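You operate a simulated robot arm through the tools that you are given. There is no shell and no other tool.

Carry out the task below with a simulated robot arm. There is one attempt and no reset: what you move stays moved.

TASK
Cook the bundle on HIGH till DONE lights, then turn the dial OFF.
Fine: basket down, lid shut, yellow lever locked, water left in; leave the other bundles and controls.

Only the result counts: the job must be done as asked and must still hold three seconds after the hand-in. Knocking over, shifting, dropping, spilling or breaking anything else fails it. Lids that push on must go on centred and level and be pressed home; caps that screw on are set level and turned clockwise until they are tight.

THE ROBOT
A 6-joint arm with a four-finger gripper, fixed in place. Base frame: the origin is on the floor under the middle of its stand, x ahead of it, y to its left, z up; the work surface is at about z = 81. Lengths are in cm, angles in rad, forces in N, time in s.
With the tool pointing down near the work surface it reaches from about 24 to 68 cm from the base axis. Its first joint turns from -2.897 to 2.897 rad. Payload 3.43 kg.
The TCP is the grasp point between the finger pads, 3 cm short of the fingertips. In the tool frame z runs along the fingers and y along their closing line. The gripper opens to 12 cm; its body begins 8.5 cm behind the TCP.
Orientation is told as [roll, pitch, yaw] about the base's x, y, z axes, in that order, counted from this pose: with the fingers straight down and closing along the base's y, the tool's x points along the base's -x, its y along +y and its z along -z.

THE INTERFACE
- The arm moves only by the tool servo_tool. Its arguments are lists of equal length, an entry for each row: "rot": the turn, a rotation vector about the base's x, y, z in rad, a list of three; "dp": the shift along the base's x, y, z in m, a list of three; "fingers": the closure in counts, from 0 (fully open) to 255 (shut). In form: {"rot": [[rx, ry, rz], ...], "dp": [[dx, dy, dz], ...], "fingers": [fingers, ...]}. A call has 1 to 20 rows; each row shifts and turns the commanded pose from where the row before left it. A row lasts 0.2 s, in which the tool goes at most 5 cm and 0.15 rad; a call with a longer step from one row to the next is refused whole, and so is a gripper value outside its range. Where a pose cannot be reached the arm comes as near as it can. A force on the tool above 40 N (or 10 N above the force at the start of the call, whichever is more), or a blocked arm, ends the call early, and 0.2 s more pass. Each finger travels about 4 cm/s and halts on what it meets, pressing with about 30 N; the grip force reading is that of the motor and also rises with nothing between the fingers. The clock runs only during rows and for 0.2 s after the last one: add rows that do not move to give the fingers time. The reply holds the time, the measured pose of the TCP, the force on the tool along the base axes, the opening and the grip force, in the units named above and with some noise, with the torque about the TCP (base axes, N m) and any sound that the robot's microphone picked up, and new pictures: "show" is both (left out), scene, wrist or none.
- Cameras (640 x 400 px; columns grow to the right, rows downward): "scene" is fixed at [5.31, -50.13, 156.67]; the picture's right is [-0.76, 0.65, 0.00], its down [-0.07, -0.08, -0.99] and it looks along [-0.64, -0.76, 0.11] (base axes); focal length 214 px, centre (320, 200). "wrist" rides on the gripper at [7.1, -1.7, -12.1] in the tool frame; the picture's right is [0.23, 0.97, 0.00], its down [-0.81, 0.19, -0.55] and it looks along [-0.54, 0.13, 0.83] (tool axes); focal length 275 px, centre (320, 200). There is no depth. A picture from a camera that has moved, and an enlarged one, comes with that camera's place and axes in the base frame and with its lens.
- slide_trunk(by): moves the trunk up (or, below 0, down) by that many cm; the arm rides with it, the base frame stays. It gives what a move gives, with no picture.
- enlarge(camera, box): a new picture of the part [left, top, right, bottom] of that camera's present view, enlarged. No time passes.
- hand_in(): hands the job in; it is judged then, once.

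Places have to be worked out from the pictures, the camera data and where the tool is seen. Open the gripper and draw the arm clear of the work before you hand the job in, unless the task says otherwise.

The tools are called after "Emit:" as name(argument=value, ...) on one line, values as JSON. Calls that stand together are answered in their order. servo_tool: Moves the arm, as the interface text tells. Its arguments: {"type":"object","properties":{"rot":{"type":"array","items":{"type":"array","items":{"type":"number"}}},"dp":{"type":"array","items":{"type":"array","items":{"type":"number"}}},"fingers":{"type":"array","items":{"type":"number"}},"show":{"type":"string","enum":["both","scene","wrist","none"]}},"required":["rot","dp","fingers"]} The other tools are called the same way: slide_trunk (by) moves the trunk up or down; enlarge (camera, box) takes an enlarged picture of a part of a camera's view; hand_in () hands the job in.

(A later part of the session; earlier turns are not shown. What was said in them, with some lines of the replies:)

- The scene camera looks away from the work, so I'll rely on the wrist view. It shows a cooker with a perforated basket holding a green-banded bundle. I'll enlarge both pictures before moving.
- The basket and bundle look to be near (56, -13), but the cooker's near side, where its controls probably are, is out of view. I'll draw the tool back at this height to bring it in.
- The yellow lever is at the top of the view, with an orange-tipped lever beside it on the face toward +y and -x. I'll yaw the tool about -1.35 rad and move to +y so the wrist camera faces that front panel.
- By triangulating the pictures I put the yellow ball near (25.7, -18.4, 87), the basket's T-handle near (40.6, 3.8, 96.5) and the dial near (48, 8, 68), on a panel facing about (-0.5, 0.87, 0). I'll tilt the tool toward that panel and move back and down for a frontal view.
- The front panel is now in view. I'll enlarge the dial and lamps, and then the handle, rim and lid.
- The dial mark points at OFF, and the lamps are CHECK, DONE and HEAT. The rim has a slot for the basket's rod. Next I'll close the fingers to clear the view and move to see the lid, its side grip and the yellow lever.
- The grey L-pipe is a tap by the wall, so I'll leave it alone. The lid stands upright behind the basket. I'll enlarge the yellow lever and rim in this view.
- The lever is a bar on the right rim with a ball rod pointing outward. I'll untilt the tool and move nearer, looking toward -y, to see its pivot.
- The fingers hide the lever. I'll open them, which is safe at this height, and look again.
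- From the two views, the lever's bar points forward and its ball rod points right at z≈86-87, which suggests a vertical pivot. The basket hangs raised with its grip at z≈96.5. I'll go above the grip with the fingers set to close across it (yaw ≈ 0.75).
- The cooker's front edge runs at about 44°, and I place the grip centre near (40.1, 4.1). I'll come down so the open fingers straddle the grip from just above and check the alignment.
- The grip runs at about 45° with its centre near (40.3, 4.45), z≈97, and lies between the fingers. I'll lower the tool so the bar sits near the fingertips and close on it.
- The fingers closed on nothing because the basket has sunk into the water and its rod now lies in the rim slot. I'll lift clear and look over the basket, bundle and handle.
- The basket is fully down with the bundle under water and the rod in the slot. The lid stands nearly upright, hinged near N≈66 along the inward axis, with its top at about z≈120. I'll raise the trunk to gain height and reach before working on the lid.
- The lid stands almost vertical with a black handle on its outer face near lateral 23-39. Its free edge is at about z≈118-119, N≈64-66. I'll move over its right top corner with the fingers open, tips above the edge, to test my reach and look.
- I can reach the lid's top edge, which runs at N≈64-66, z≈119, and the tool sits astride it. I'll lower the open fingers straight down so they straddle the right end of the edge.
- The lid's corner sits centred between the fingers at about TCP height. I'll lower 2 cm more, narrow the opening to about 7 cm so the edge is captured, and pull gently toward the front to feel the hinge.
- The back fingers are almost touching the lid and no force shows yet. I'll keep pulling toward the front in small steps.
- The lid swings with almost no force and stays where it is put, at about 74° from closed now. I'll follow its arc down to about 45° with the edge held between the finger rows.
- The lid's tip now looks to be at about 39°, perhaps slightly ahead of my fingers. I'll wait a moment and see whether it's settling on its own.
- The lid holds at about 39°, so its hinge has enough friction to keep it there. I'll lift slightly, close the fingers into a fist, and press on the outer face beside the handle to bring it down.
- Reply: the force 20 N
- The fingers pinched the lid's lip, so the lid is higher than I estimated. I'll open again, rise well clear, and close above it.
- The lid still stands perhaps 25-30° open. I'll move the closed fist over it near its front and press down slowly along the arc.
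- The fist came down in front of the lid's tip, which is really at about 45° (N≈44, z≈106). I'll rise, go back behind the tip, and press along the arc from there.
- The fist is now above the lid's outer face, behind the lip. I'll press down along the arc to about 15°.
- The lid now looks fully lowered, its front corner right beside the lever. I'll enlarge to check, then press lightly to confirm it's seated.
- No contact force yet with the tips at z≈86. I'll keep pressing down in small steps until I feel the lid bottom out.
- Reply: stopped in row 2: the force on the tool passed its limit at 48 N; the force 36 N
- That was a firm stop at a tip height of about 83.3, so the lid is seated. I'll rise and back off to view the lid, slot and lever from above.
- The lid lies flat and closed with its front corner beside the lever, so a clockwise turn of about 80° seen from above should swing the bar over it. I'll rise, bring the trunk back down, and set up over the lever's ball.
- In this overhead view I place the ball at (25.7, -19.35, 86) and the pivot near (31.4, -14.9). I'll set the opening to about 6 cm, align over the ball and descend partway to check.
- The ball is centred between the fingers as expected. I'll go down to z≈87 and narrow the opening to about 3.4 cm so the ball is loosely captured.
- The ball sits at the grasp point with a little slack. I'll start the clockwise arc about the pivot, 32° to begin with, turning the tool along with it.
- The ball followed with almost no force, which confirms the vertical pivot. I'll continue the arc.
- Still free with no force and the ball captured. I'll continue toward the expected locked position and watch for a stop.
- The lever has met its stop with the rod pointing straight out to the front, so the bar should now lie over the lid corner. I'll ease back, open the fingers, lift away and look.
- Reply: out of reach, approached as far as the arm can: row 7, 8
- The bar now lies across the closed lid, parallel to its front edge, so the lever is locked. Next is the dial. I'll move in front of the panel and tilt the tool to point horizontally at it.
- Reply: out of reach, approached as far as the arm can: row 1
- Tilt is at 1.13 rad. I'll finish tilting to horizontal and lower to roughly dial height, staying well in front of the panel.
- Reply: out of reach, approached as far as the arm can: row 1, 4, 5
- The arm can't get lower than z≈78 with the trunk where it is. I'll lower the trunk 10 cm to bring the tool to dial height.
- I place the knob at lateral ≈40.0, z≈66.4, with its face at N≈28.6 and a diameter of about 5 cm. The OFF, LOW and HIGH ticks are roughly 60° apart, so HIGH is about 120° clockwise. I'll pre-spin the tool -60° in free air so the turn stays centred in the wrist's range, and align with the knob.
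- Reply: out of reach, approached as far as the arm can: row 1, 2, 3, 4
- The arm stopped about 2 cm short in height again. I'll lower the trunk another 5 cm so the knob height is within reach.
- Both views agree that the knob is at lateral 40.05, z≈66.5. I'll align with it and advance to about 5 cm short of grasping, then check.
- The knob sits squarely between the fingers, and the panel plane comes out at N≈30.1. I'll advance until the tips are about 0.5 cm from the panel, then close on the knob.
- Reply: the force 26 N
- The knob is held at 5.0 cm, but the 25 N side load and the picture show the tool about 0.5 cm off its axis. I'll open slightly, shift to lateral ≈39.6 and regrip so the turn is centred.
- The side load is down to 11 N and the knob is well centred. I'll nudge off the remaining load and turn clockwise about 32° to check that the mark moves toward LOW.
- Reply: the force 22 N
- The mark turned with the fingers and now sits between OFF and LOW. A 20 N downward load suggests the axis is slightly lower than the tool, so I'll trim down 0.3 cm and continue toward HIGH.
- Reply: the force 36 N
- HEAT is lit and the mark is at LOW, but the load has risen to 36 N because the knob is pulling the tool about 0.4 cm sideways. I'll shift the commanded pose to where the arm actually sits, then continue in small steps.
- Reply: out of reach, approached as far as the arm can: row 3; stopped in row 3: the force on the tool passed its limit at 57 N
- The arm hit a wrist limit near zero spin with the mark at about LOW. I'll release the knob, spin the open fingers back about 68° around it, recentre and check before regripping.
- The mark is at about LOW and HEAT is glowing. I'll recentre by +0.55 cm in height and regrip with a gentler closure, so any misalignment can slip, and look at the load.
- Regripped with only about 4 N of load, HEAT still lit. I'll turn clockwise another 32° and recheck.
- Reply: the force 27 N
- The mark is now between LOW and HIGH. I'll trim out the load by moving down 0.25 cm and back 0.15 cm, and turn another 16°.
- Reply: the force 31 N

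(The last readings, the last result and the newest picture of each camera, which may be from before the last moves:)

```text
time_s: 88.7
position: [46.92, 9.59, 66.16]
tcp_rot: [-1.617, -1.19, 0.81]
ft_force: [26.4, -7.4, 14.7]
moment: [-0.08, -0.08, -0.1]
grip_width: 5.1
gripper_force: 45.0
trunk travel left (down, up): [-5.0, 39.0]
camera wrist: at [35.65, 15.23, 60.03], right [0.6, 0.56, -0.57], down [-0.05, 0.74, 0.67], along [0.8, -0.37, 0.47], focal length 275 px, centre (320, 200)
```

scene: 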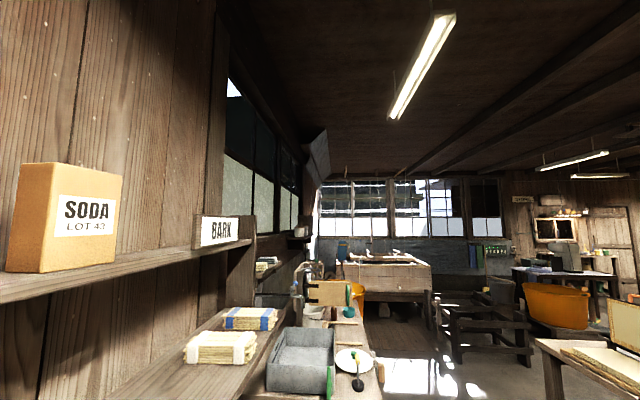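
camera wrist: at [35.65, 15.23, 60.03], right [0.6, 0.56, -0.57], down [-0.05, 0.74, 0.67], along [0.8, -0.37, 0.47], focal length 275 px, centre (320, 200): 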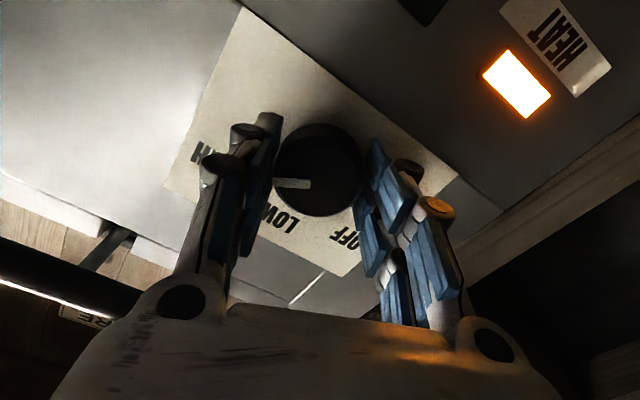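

My trim overshot slightly because the contact is stiff. I'll reverse about half of it and turn 8° more at a time toward HIGH.

Emit:
servo_tool(rot=[[0, 0, 0], [0.0987, -0.0987, 0], [0, 0, 0]], dp=[[0.0012, 0.0001, 0.0008], [0, 0, 0], [0, 0, 0]], fingers=[160, 160, 160], show="wrist")

Emit:
enlarge(camera="wrist", box=[160, 80, 420, 280])

```text
time_s: 89.5
position: [46.85, 9.6, 65.97]
tcp_rot: [-1.606, -1.321, 0.801]
ft_force: [13.5, -1.0, -0.8]
moment: [-0.86, 1.01, 0.6]
grip_width: 5.11
gripper_force: 45.1
trunk travel left (down, up): [-5.0, 39.0]
camera wrist: at [36.18, 15.84, 59.4], right [0.64, 0.61, -0.46], down [-0.11, 0.67, 0.73], along [0.76, -0.42, 0.5], focal length 275 px, centre (320, 200)
```

wrist: 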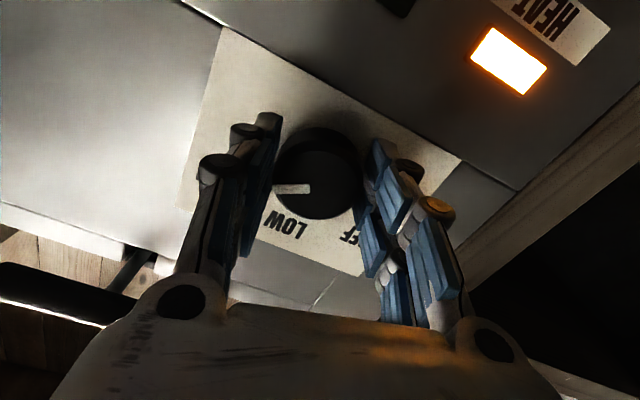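

```text
2.00 times, centred on (290, 180) of wrist
camera zoom: at [36.18, 15.84, 59.4], right [0.64, 0.61, -0.46], down [-0.11, 0.67, 0.73], along [0.76, -0.42, 0.5], focal length 551 px, centre (380, 240)
```

zoom: 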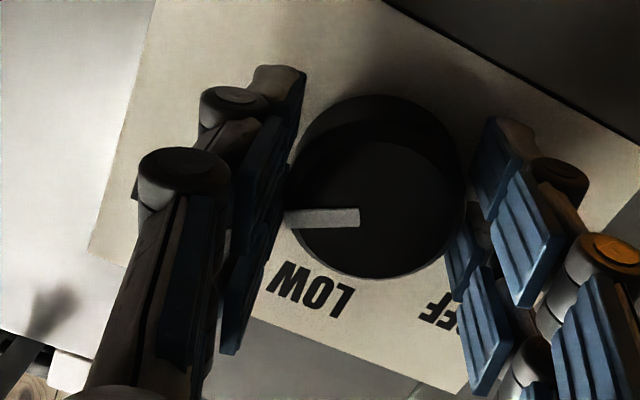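

A torque of about 1.3 N·m now resists the turn, so the dial may be at its HIGH stop. I'll open the fingers, back off and read the mark.

Emit:
servo_tool(rot=[[0, 0, 0], [0, 0, 0], [0, 0, 0], [0, 0, 0], [0, 0, 0], [0, 0, 0], [0, 0, 0], [0, 0, 0]], dp=[[0, 0, 0], [0, 0, 0], [0, 0, 0], [0, 0, 0], [-0.02, 0.02, 0], [-0.025, 0.025, 0], [-0.025, 0.025, 0], [0, 0, 0]], fingers=[60, 60, 60, 60, 60, 60, 60, 60], show="wrist")

Emit:
enlarge(camera="wrist", box=[200, 0, 560, 200])

```text
time_s: 91.3
position: [39.72, 16.53, 66.37]
tcp_rot: [-1.624, -1.326, 0.815]
ft_force: [0.2, 0.2, 0.1]
moment: [-0.02, 0.0, -0.01]
grip_width: 9.18
gripper_force: 0.0
trunk travel left (down, up): [-5.0, 39.0]
camera wrist: at [29.11, 22.77, 59.66], right [0.65, 0.61, -0.46], down [-0.11, 0.67, 0.73], along [0.76, -0.42, 0.5], focal length 275 px, centre (320, 200)
```

wrist: 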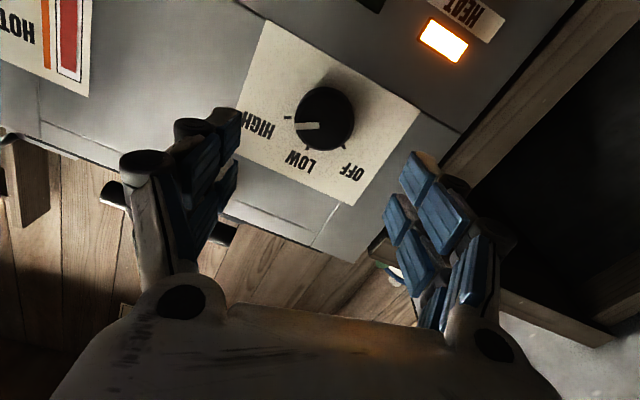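

```text
1.78 times, centred on (380, 100) of wrist
camera zoom: at [29.11, 22.77, 59.66], right [0.65, 0.61, -0.46], down [-0.11, 0.67, 0.73], along [0.76, -0.42, 0.5], focal length 489 px, centre (213, 378)
```

zoom: 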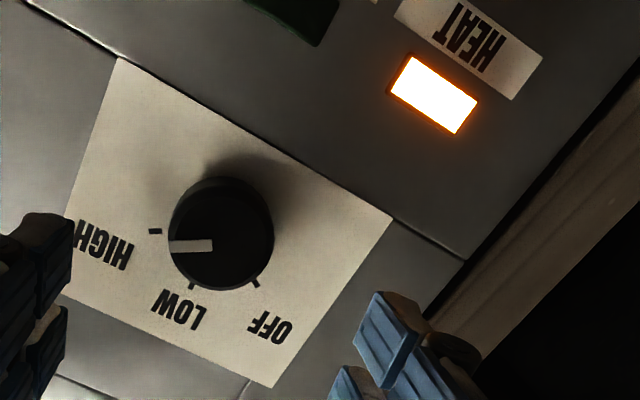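

The mark is at the HIGH tick and HEAT is lit. I'll spin the camera back so the DONE lamp is in view, and wait.

Emit:
servo_tool(rot=[[-0.1058, 0.1058, 0], [-0.1058, 0.1058, 0], [-0.1058, 0.1058, 0], [-0.1058, 0.1058, 0], [-0.1058, 0.1058, 0], [-0.1058, 0.1058, 0], [0, 0, 0], [0, 0, 0]], dp=[[0, 0, 0], [0, 0, 0], [0, 0, 0], [0, 0, 0], [0, 0, 0], [0, 0, 0], [0, 0, 0], [0, 0, 0]], fingers=[0, 0, 0, 0, 0, 0, 0, 0], show="wrist")

```text
time_s: 93.1
position: [39.95, 16.58, 66.19]
tcp_rot: [-1.597, -0.427, 0.791]
ft_force: [0.7, 0.7, 0.8]
moment: [0.0, 0.0, -0.02]
grip_width: 12.0
gripper_force: 0.0
trunk travel left (down, up): [-5.0, 39.0]
camera wrist: at [26.35, 20.0, 64.53], right [0.15, 0.12, -0.98], down [0.19, 0.97, 0.15], along [0.97, -0.21, 0.13], focal length 275 px, centre (320, 200)
```

wrist: 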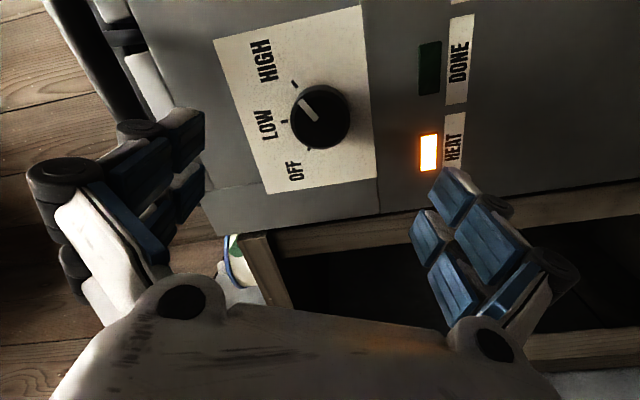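

The dial clearly points at HIGH, HEAT is lit and DONE is dark. I'll hold still and watch.

Emit:
servo_tool(rot=[[0, 0, 0], [0, 0, 0], [0, 0, 0], [0, 0, 0], [0, 0, 0], [0, 0, 0], [0, 0, 0], [0, 0, 0], [0, 0, 0], [0, 0, 0], [0, 0, 0], [0, 0, 0], [0, 0, 0], [0, 0, 0], [0, 0, 0]], dp=[[0, 0, 0], [0, 0, 0], [0, 0, 0], [0, 0, 0], [0, 0, 0], [0, 0, 0], [0, 0, 0], [0, 0, 0], [0, 0, 0], [0, 0, 0], [0, 0, 0], [0, 0, 0], [0, 0, 0], [0, 0, 0], [0, 0, 0]], fingers=[0, 0, 0, 0, 0, 0, 0, 0, 0, 0, 0, 0, 0, 0, 0], show="wrist")

```text
time_s: 96.3
position: [39.94, 16.66, 66.14]
tcp_rot: [-1.596, -0.427, 0.791]
ft_force: [0.1, 0.3, -0.1]
moment: [0.03, 0.03, 0.02]
grip_width: 12.0
gripper_force: 0.1
trunk travel left (down, up): [-5.0, 39.0]
camera wrist: at [26.35, 20.0, 64.52], right [0.15, 0.12, -0.98], down [0.19, 0.97, 0.15], along [0.97, -0.21, 0.13], focal length 275 px, centre (320, 200)
```

wrist: 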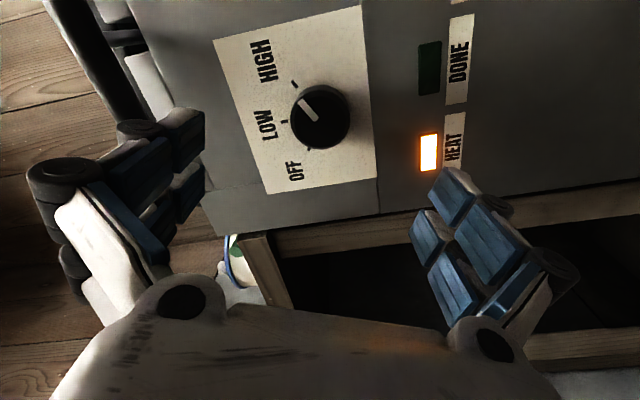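

Still heating. While waiting, I'll test in free air whether the wrist can spin further negative, so the return to OFF can be done in one turn.

Emit:
servo_tool(rot=[[-0.0987, 0.0987, 0], [-0.0987, 0.0987, 0], [-0.0987, 0.0987, 0], [-0.0987, 0.0987, 0], [-0.0987, 0.0987, 0], [-0.0987, 0.0987, 0], [-0.0987, 0.0987, 0], [0, 0, 0]], dp=[[0, 0, 0], [0, 0, 0], [0, 0, 0], [0, 0, 0], [0, 0, 0], [0, 0, 0], [0, 0, 0], [0, 0, 0]], fingers=[0, 0, 0, 0, 0, 0, 0, 0], show="wrist")

```text
time_s: 98.1
position: [39.92, 16.6, 66.14]
tcp_rot: [-1.59, 0.552, 0.795]
ft_force: [0.6, -0.3, 0.9]
moment: [0.02, 0.05, 0.03]
grip_width: 12.02
gripper_force: 0.2
trunk travel left (down, up): [-5.0, 39.0]
camera wrist: at [27.63, 21.25, 71.19], right [-0.48, -0.52, -0.71], down [0.02, 0.8, -0.6], along [0.88, -0.3, -0.38], focal length 275 px, centre (320, 200)
```

wrist: 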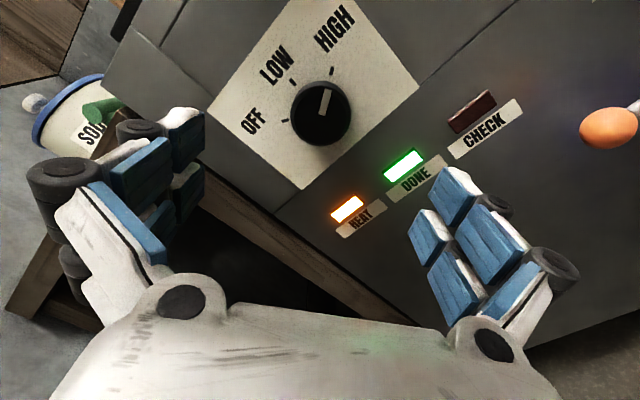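

DONE is lit, and the wrist reaches -122° spin. I'll swing back to about -8°, advance onto the knob and grip it, ready for a single 120° counterclockwise turn to OFF.

Emit:
servo_tool(rot=[[0.1001, -0.1001, 0], [0.1001, -0.1001, 0], [0.1001, -0.1001, 0], [0.1001, -0.1001, 0], [0.1001, -0.1001, 0], [0.1001, -0.1001, 0], [0.1001, -0.1001, 0], [0.1001, -0.1001, 0], [0.1001, -0.1001, 0], [0.1001, -0.1001, 0], [0.1001, -0.1001, 0], [0.1001, -0.1001, 0], [0.1001, -0.1001, 0], [0.1001, -0.1001, 0], [0, 0, 0], [0, 0, 0], [0, 0, 0], [0, 0, 0], [0, 0, 0], [0, 0, 0]], dp=[[0, 0, 0], [0, 0, 0], [0, 0, 0], [0, 0, 0], [0, 0, 0], [0, 0, 0], [0, 0, 0], [0, 0, 0], [0, 0, 0], [0, 0, 0], [0, 0, 0], [0.0232, -0.0238, 0.0005], [0.0232, -0.0238, 0.0005], [0.0231, -0.0237, 0.0005], [0, 0, 0], [0, 0, 0], [0, 0, 0], [0, 0, 0], [0, 0, 0], [0, 0, 0]], fingers=[0, 0, 0, 0, 0, 0, 0, 0, 0, 0, 0, 0, 0, 0, 0, 160, 160, 160, 160, 160], show="wrist")

```text
time_s: 102.3
position: [47.0, 9.76, 66.34]
tcp_rot: [-1.639, -1.434, 0.834]
ft_force: [3.2, 2.1, -1.5]
moment: [0.0, 0.05, 0.28]
grip_width: 5.11
gripper_force: 21.8
trunk travel left (down, up): [-5.0, 39.0]
camera wrist: at [36.7, 16.53, 59.4], right [0.68, 0.64, -0.36], down [-0.17, 0.61, 0.77], along [0.72, -0.46, 0.52], focal length 275 px, centre (320, 200)
```

wrist: 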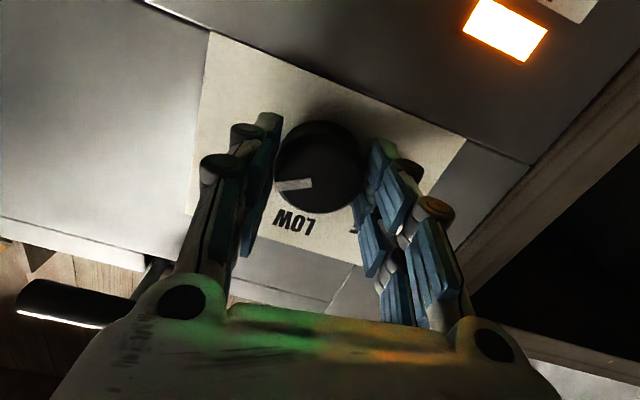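

Gripped with only about 4 N of load. I'll start turning counterclockwise, with small trims learned from the first turn.

Emit:
servo_tool(rot=[[-0.0987, 0.0987, 0], [-0.0987, 0.0987, 0], [-0.0987, 0.0987, 0], [-0.0987, 0.0987, 0], [0, 0, 0]], dp=[[-0.0003, -0.0003, -0.0004], [-0.0003, -0.0003, -0.0004], [-0.0003, -0.0003, -0.0004], [-0.0003, -0.0003, -0.0004], [0, 0, 0]], fingers=[160, 160, 160, 160, 160], show="wrist")

```text
time_s: 103.5
position: [46.91, 9.57, 66.34]
tcp_rot: [-1.608, -0.876, 0.804]
ft_force: [-5.5, 27.6, 12.5]
moment: [0.12, 0.18, 0.38]
grip_width: 5.05
gripper_force: 45.0
trunk travel left (down, up): [-5.0, 39.0]
camera wrist: at [34.29, 14.05, 61.67], right [0.44, 0.41, -0.8], down [0.08, 0.87, 0.49], along [0.89, -0.28, 0.35], focal length 275 px, centre (320, 200)
```

wrist: 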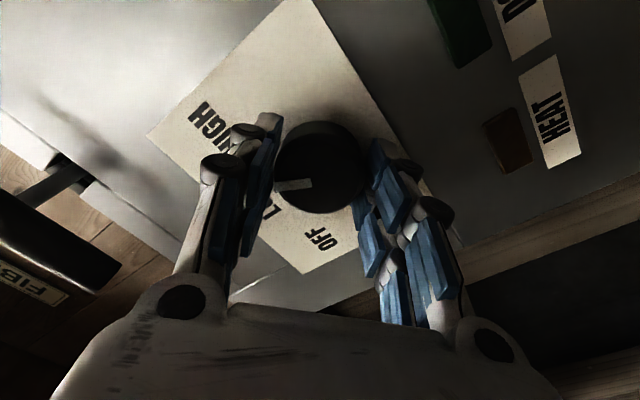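

The heater has dropped out and the mark is turning back. I'll trim for the 30 N load and keep going counterclockwise.

Emit:
servo_tool(rot=[[0, 0, 0], [-0.0987, 0.0987, 0], [-0.0987, 0.0987, 0], [-0.0987, 0.0987, 0], [0, 0, 0]], dp=[[0.0001, 0.0013, 0.0008], [0, 0, 0], [0, 0, 0], [0, 0, 0], [0, 0, 0]], fingers=[160, 160, 160, 160, 160], show="wrist")

```text
time_s: 104.7
position: [46.87, 9.6, 66.37]
tcp_rot: [-1.603, -0.455, 0.798]
ft_force: [-1.4, 24.5, 19.5]
moment: [-0.26, -0.24, 0.79]
grip_width: 5.05
gripper_force: 44.7
trunk travel left (down, up): [-5.0, 39.0]
camera wrist: at [33.26, 13.03, 64.44], right [0.18, 0.14, -0.97], down [0.18, 0.97, 0.17], along [0.97, -0.21, 0.15], focal length 275 px, centre (320, 200)
```

wrist: 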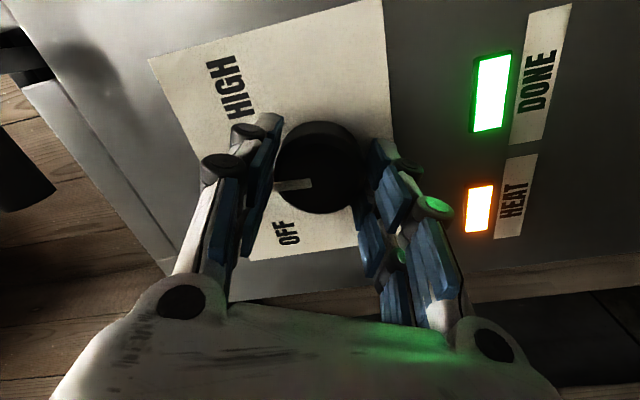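

The dial is passing LOW, with HEAT and DONE showing again as expected. I'll trim the load and continue toward OFF.

Emit:
servo_tool(rot=[[0, 0, 0], [-0.0987, 0.0987, 0], [-0.0987, 0.0987, 0], [-0.0987, 0.0987, 0], [0, 0, 0]], dp=[[0.0002, 0.0012, 0.0012], [0, 0, 0], [0, 0, 0], [0, 0, 0], [0, 0, 0]], fingers=[160, 160, 160, 160, 160], show="wrist")

```text
time_s: 105.9
position: [46.82, 9.5, 66.38]
tcp_rot: [-1.594, -0.034, 0.792]
ft_force: [10.5, 7.1, 16.5]
moment: [-0.23, -0.26, 0.72]
grip_width: 5.03
gripper_force: 45.1
trunk travel left (down, up): [-5.0, 39.0]
camera wrist: at [33.13, 12.93, 67.6], right [-0.12, -0.16, -0.98], down [0.18, 0.97, -0.18], along [0.98, -0.2, -0.09], focal length 275 px, centre (320, 200)
```

wrist: 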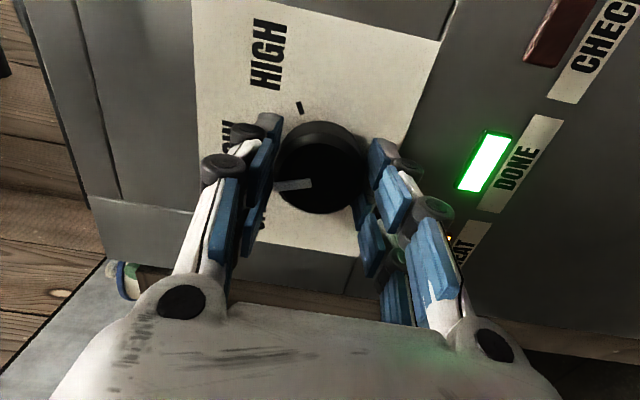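

About 80° is done, with roughly 40° left. I'll trim again and continue.

Emit:
servo_tool(rot=[[0, 0, 0], [-0.0987, 0.0987, 0], [-0.0987, 0.0987, 0], [-0.0987, 0.0987, 0], [0, 0, 0]], dp=[[0.0006, 0.0006, 0.001], [0, 0, 0], [0, 0, 0], [0, 0, 0], [0, 0, 0]], fingers=[160, 160, 160, 160, 160], show="wrist")

```text
time_s: 107.1
position: [46.74, 9.49, 66.58]
tcp_rot: [-1.592, 0.384, 0.79]
ft_force: [-2.3, 1.9, 12.0]
moment: [-0.21, -0.24, -0.11]
grip_width: 5.05
gripper_force: 45.1
trunk travel left (down, up): [-5.0, 39.0]
camera wrist: at [33.91, 13.73, 70.54], right [-0.39, -0.43, -0.82], down [0.09, 0.87, -0.49], along [0.92, -0.26, -0.3], focal length 275 px, centre (320, 200)
```

wrist: 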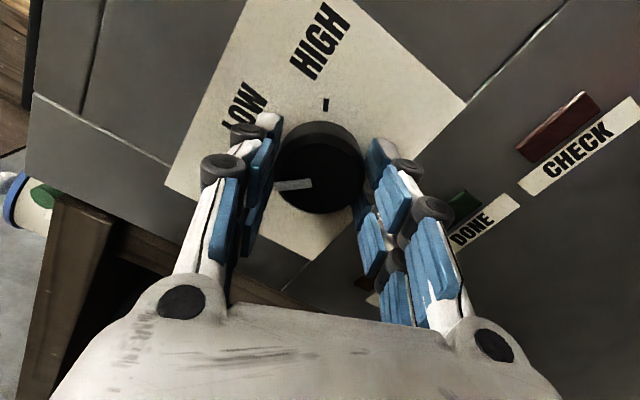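

The lamps have gone dark and about 16° remains to the OFF stop. I'll finish the turn.

Emit:
servo_tool(rot=[[0, 0, 0], [-0.0987, 0.0987, 0], [-0.0987, 0.0987, 0], [0, 0, 0]], dp=[[0, 0, 0.0007], [0, 0, 0], [0, 0, 0], [0, 0, 0]], fingers=[160, 160, 160, 160], show="wrist")

```text
time_s: 108.1
position: [46.68, 9.57, 66.52]
tcp_rot: [-1.588, 0.666, 0.795]
ft_force: [-7.3, -1.2, 2.2]
moment: [0.3, 0.29, -0.45]
grip_width: 5.04
gripper_force: 45.1
trunk travel left (down, up): [-5.0, 39.0]
camera wrist: at [34.87, 14.68, 72.15], right [-0.54, -0.57, -0.62], down [-0.03, 0.75, -0.66], along [0.84, -0.33, -0.42], focal length 275 px, centre (320, 200)
```

wrist: 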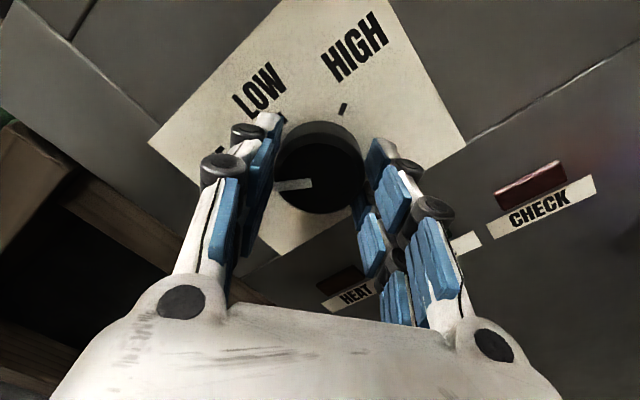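

The turn is nominally complete. I'll open, back off and read the mark.

Emit:
servo_tool(rot=[[0, 0, 0], [0, 0, 0], [0, 0, 0], [0, 0, 0], [0, 0, 0], [0, 0, 0], [0, 0, 0]], dp=[[0, 0, 0], [0, 0, 0], [0, 0, 0], [0, 0, 0], [-0.025, 0.025, 0], [-0.025, 0.025, 0], [0, 0, 0]], fingers=[60, 60, 60, 60, 60, 60, 60], show="wrist")

Emit:
enlarge(camera="wrist", box=[160, 40, 480, 260])

```text
time_s: 109.7
position: [41.91, 14.53, 66.58]
tcp_rot: [-1.59, 0.664, 0.794]
ft_force: [0.4, -0.3, -0.6]
moment: [0.03, 0.0, -0.02]
grip_width: 9.18
gripper_force: 0.1
trunk travel left (down, up): [-5.0, 39.0]
camera wrist: at [29.98, 19.64, 72.1], right [-0.53, -0.57, -0.63], down [-0.03, 0.75, -0.66], along [0.85, -0.33, -0.42], focal length 275 px, centre (320, 200)
```

wrist: 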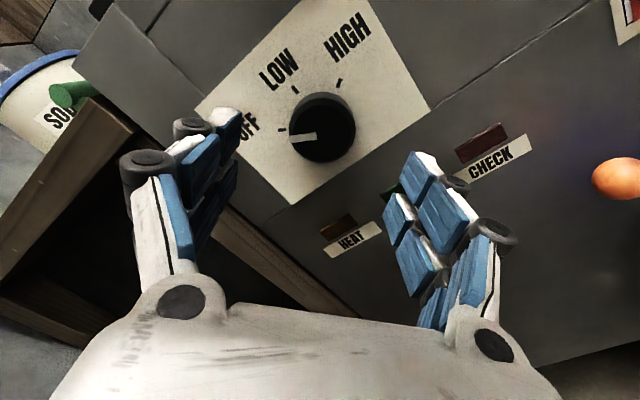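

```text
1.82 times, centred on (320, 150) of wrist
camera zoom: at [29.98, 19.64, 72.1], right [-0.53, -0.57, -0.63], down [-0.03, 0.75, -0.66], along [0.85, -0.33, -0.42], focal length 500 px, centre (320, 291)
```

zoom: 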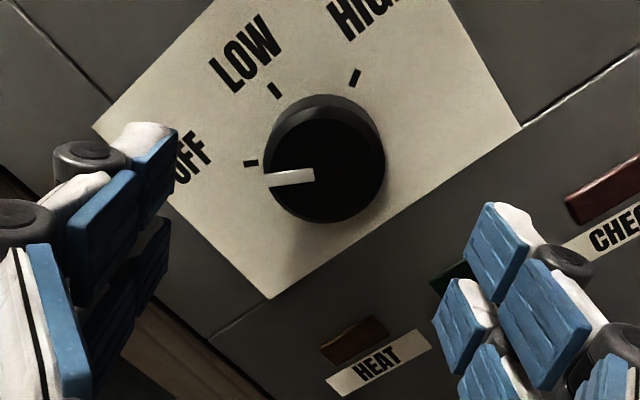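

The mark lies along the OFF tick and the HEAT and CHECK lamps are dark. I'll retreat from the panel and raise the trunk to inspect the lid, lever and basket handle from above.

Emit:
servo_tool(rot=[[0, 0, 0], [0, 0, 0], [0, 0, 0], [0, 0, 0], [0, 0, 0], [0, 0, 0]], dp=[[-0.025, 0.025, 0], [-0.025, 0.025, 0], [-0.025, 0.025, 0], [-0.025, 0.025, 0], [0, 0, 0], [0, 0, 0]], fingers=[0, 0, 0, 0, 0, 0], show="wrist")

Emit:
slide_trunk(by=34)

Emit:
servo_tool(rot=[[0, 0, 0], [0, 0, 0]], dp=[[0, 0, 0], [0, 0, 0]], fingers=[0, 0], show="wrist")

```text
time_s: 111.1
position: [31.83, 24.43, 66.62]
tcp_rot: [-1.59, 0.661, 0.795]
ft_force: [0.1, -0.5, -0.7]
moment: [-0.01, 0.02, 0.0]
grip_width: 12.0
gripper_force: 0.0
trunk travel left (down, up): [-5.0, 39.0]
camera wrist: at [19.85, 29.55, 72.18], right [-0.53, -0.57, -0.63], down [-0.03, 0.75, -0.66], along [0.85, -0.33, -0.42], focal length 275 px, centre (320, 200)
```

wrist: 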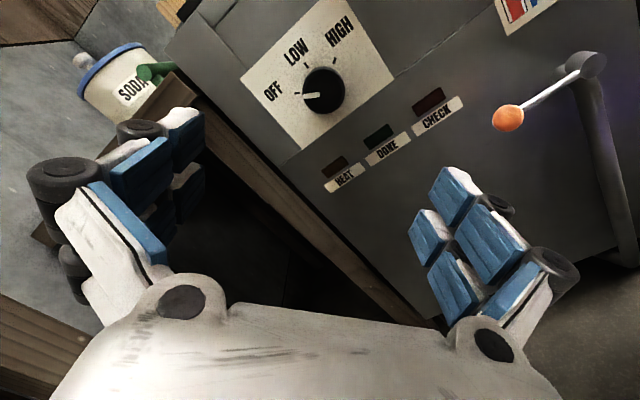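

```text
time_s: 114.5
position: [31.79, 24.52, 100.61]
tcp_rot: [-1.59, 0.661, 0.794]
ft_force: [0.5, 0.6, -0.6]
moment: [-0.01, -0.02, 0.03]
grip_width: 11.99
gripper_force: 0.0
trunk travel left (down, up): [-39.0, 5.0]
```

```text
time_s: 115.1
position: [31.73, 24.49, 100.52]
tcp_rot: [-1.589, 0.663, 0.793]
ft_force: [-0.1, 0.9, -0.7]
moment: [0.01, 0.03, -0.04]
grip_width: 11.98
gripper_force: 0.2
trunk travel left (down, up): [-39.0, 5.0]
camera wrist: at [19.86, 29.54, 106.17], right [-0.53, -0.57, -0.63], down [-0.03, 0.75, -0.66], along [0.85, -0.33, -0.42], focal length 275 px, centre (320, 200)
```

wrist: 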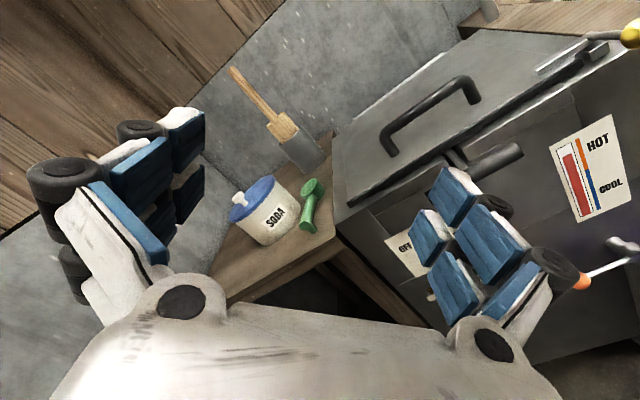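

Emit:
enlarge(camera="wrist", box=[320, 0, 640, 200])

```text
2.00 times, centred on (480, 100) of wrist
camera zoom: at [19.86, 29.54, 106.17], right [-0.53, -0.57, -0.63], down [-0.03, 0.75, -0.66], along [0.85, -0.33, -0.42], focal length 551 px, centre (0, 400)
```

zoom: 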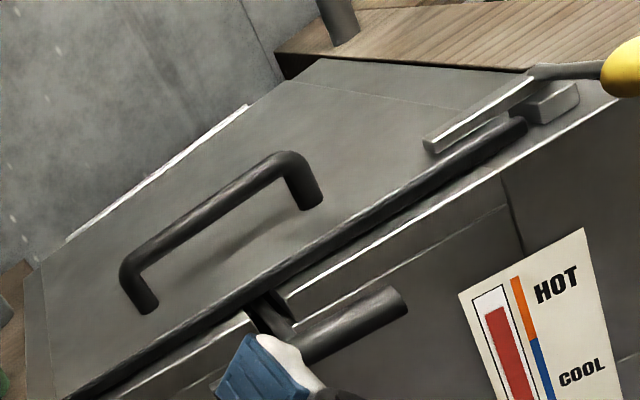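

The lid is flat, the lever bar lies across it, the basket handle is down in the slot, the thermometer reads hot and all the lamps are dark with the dial at OFF. The other items stand undisturbed. I'll draw the open gripper a bit further away before handing in.

Emit:
servo_tool(rot=[[0, 0, 0], [0, 0, 0], [0, 0, 0], [0, 0, 0]], dp=[[-0.01, 0.02, 0.02], [-0.01, 0.02, 0.02], [0, 0.02, 0.02], [0, 0, 0]], fingers=[0, 0, 0, 0], show="both")

Emit:
enlarge(camera="wrist", box=[320, 40, 640, 240])

```text
time_s: 116.1
position: [29.89, 30.56, 106.6]
tcp_rot: [-1.587, 0.663, 0.793]
ft_force: [-0.8, 0.3, -0.1]
moment: [0.01, -0.01, -0.01]
grip_width: 11.97
gripper_force: 0.1
trunk travel left (down, up): [-39.0, 5.0]
camera wrist: at [17.95, 35.52, 112.24], right [-0.53, -0.57, -0.63], down [-0.03, 0.75, -0.66], along [0.85, -0.33, -0.42], focal length 275 px, centre (320, 200)
```

scene: 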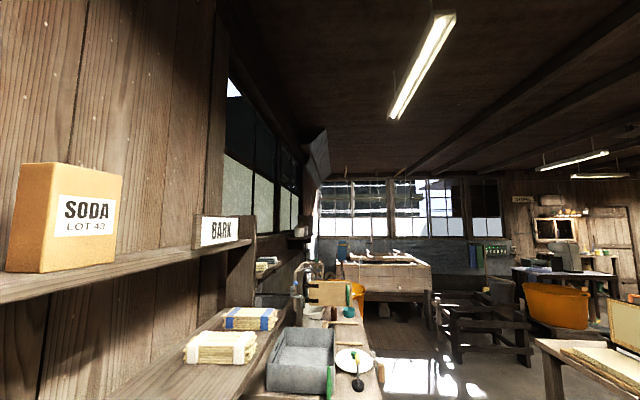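
wrist: 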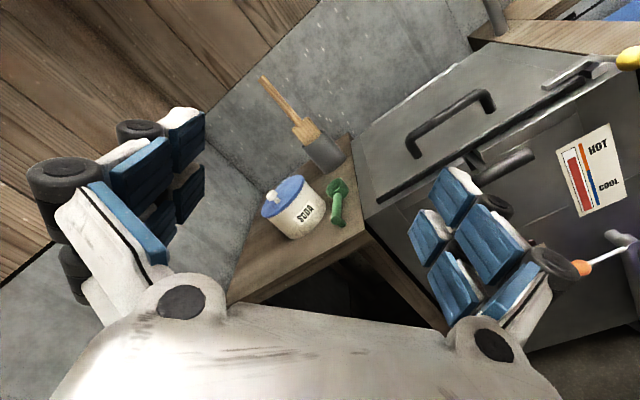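

```text
2.00 times, centred on (480, 140) of wrist
camera zoom: at [17.95, 35.52, 112.24], right [-0.53, -0.57, -0.63], down [-0.03, 0.75, -0.66], along [0.85, -0.33, -0.42], focal length 551 px, centre (0, 320)
```

zoom: 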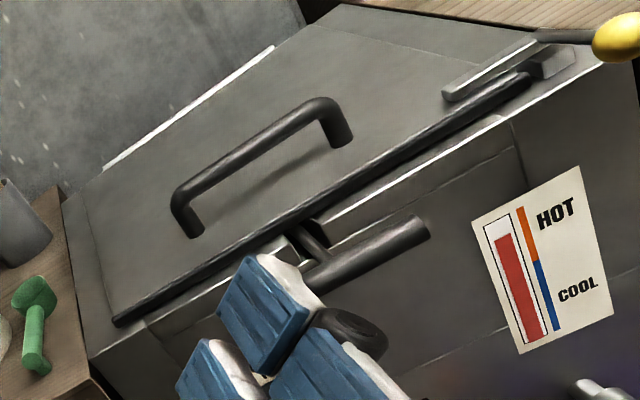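

The lid is shut and locked, the basket is down, the drain lever hasn't been touched, the dial is at OFF, and the gripper is open and clear. I'm handing in.

Emit:
hand_in()

```text
The job is handed in.
```

The bundle was cooked on HIGH until the DONE lamp lit, the dial is back at OFF, and I've handed the job in. I don't have the judge's result.

- **Basket:** it sank into the water when the fingers closed around its handle. The bundle was under water and the handle's rod sat in the rim slot.
- **Lid and lever:** I pressed the lid down until it stopped firmly. The yellow lever is turned to its stop, with its bar across the lid.
- **Cooking:** it took two grips to turn the dial from OFF to HIGH, so it sat at LOW for about 8 seconds on the way up. DONE lit a few seconds after it reached HIGH.
- **Dial:** I started turning it back about 4 seconds after first seeing DONE lit. The mark lines up with the OFF tick to within about 2°, and all three lamps were dark afterwards.
- **Everything else:** I didn't touch the drain lever, so the water stayed in. The soda pot, mallet, spoon and other bundles look undisturbed in the last pictures.
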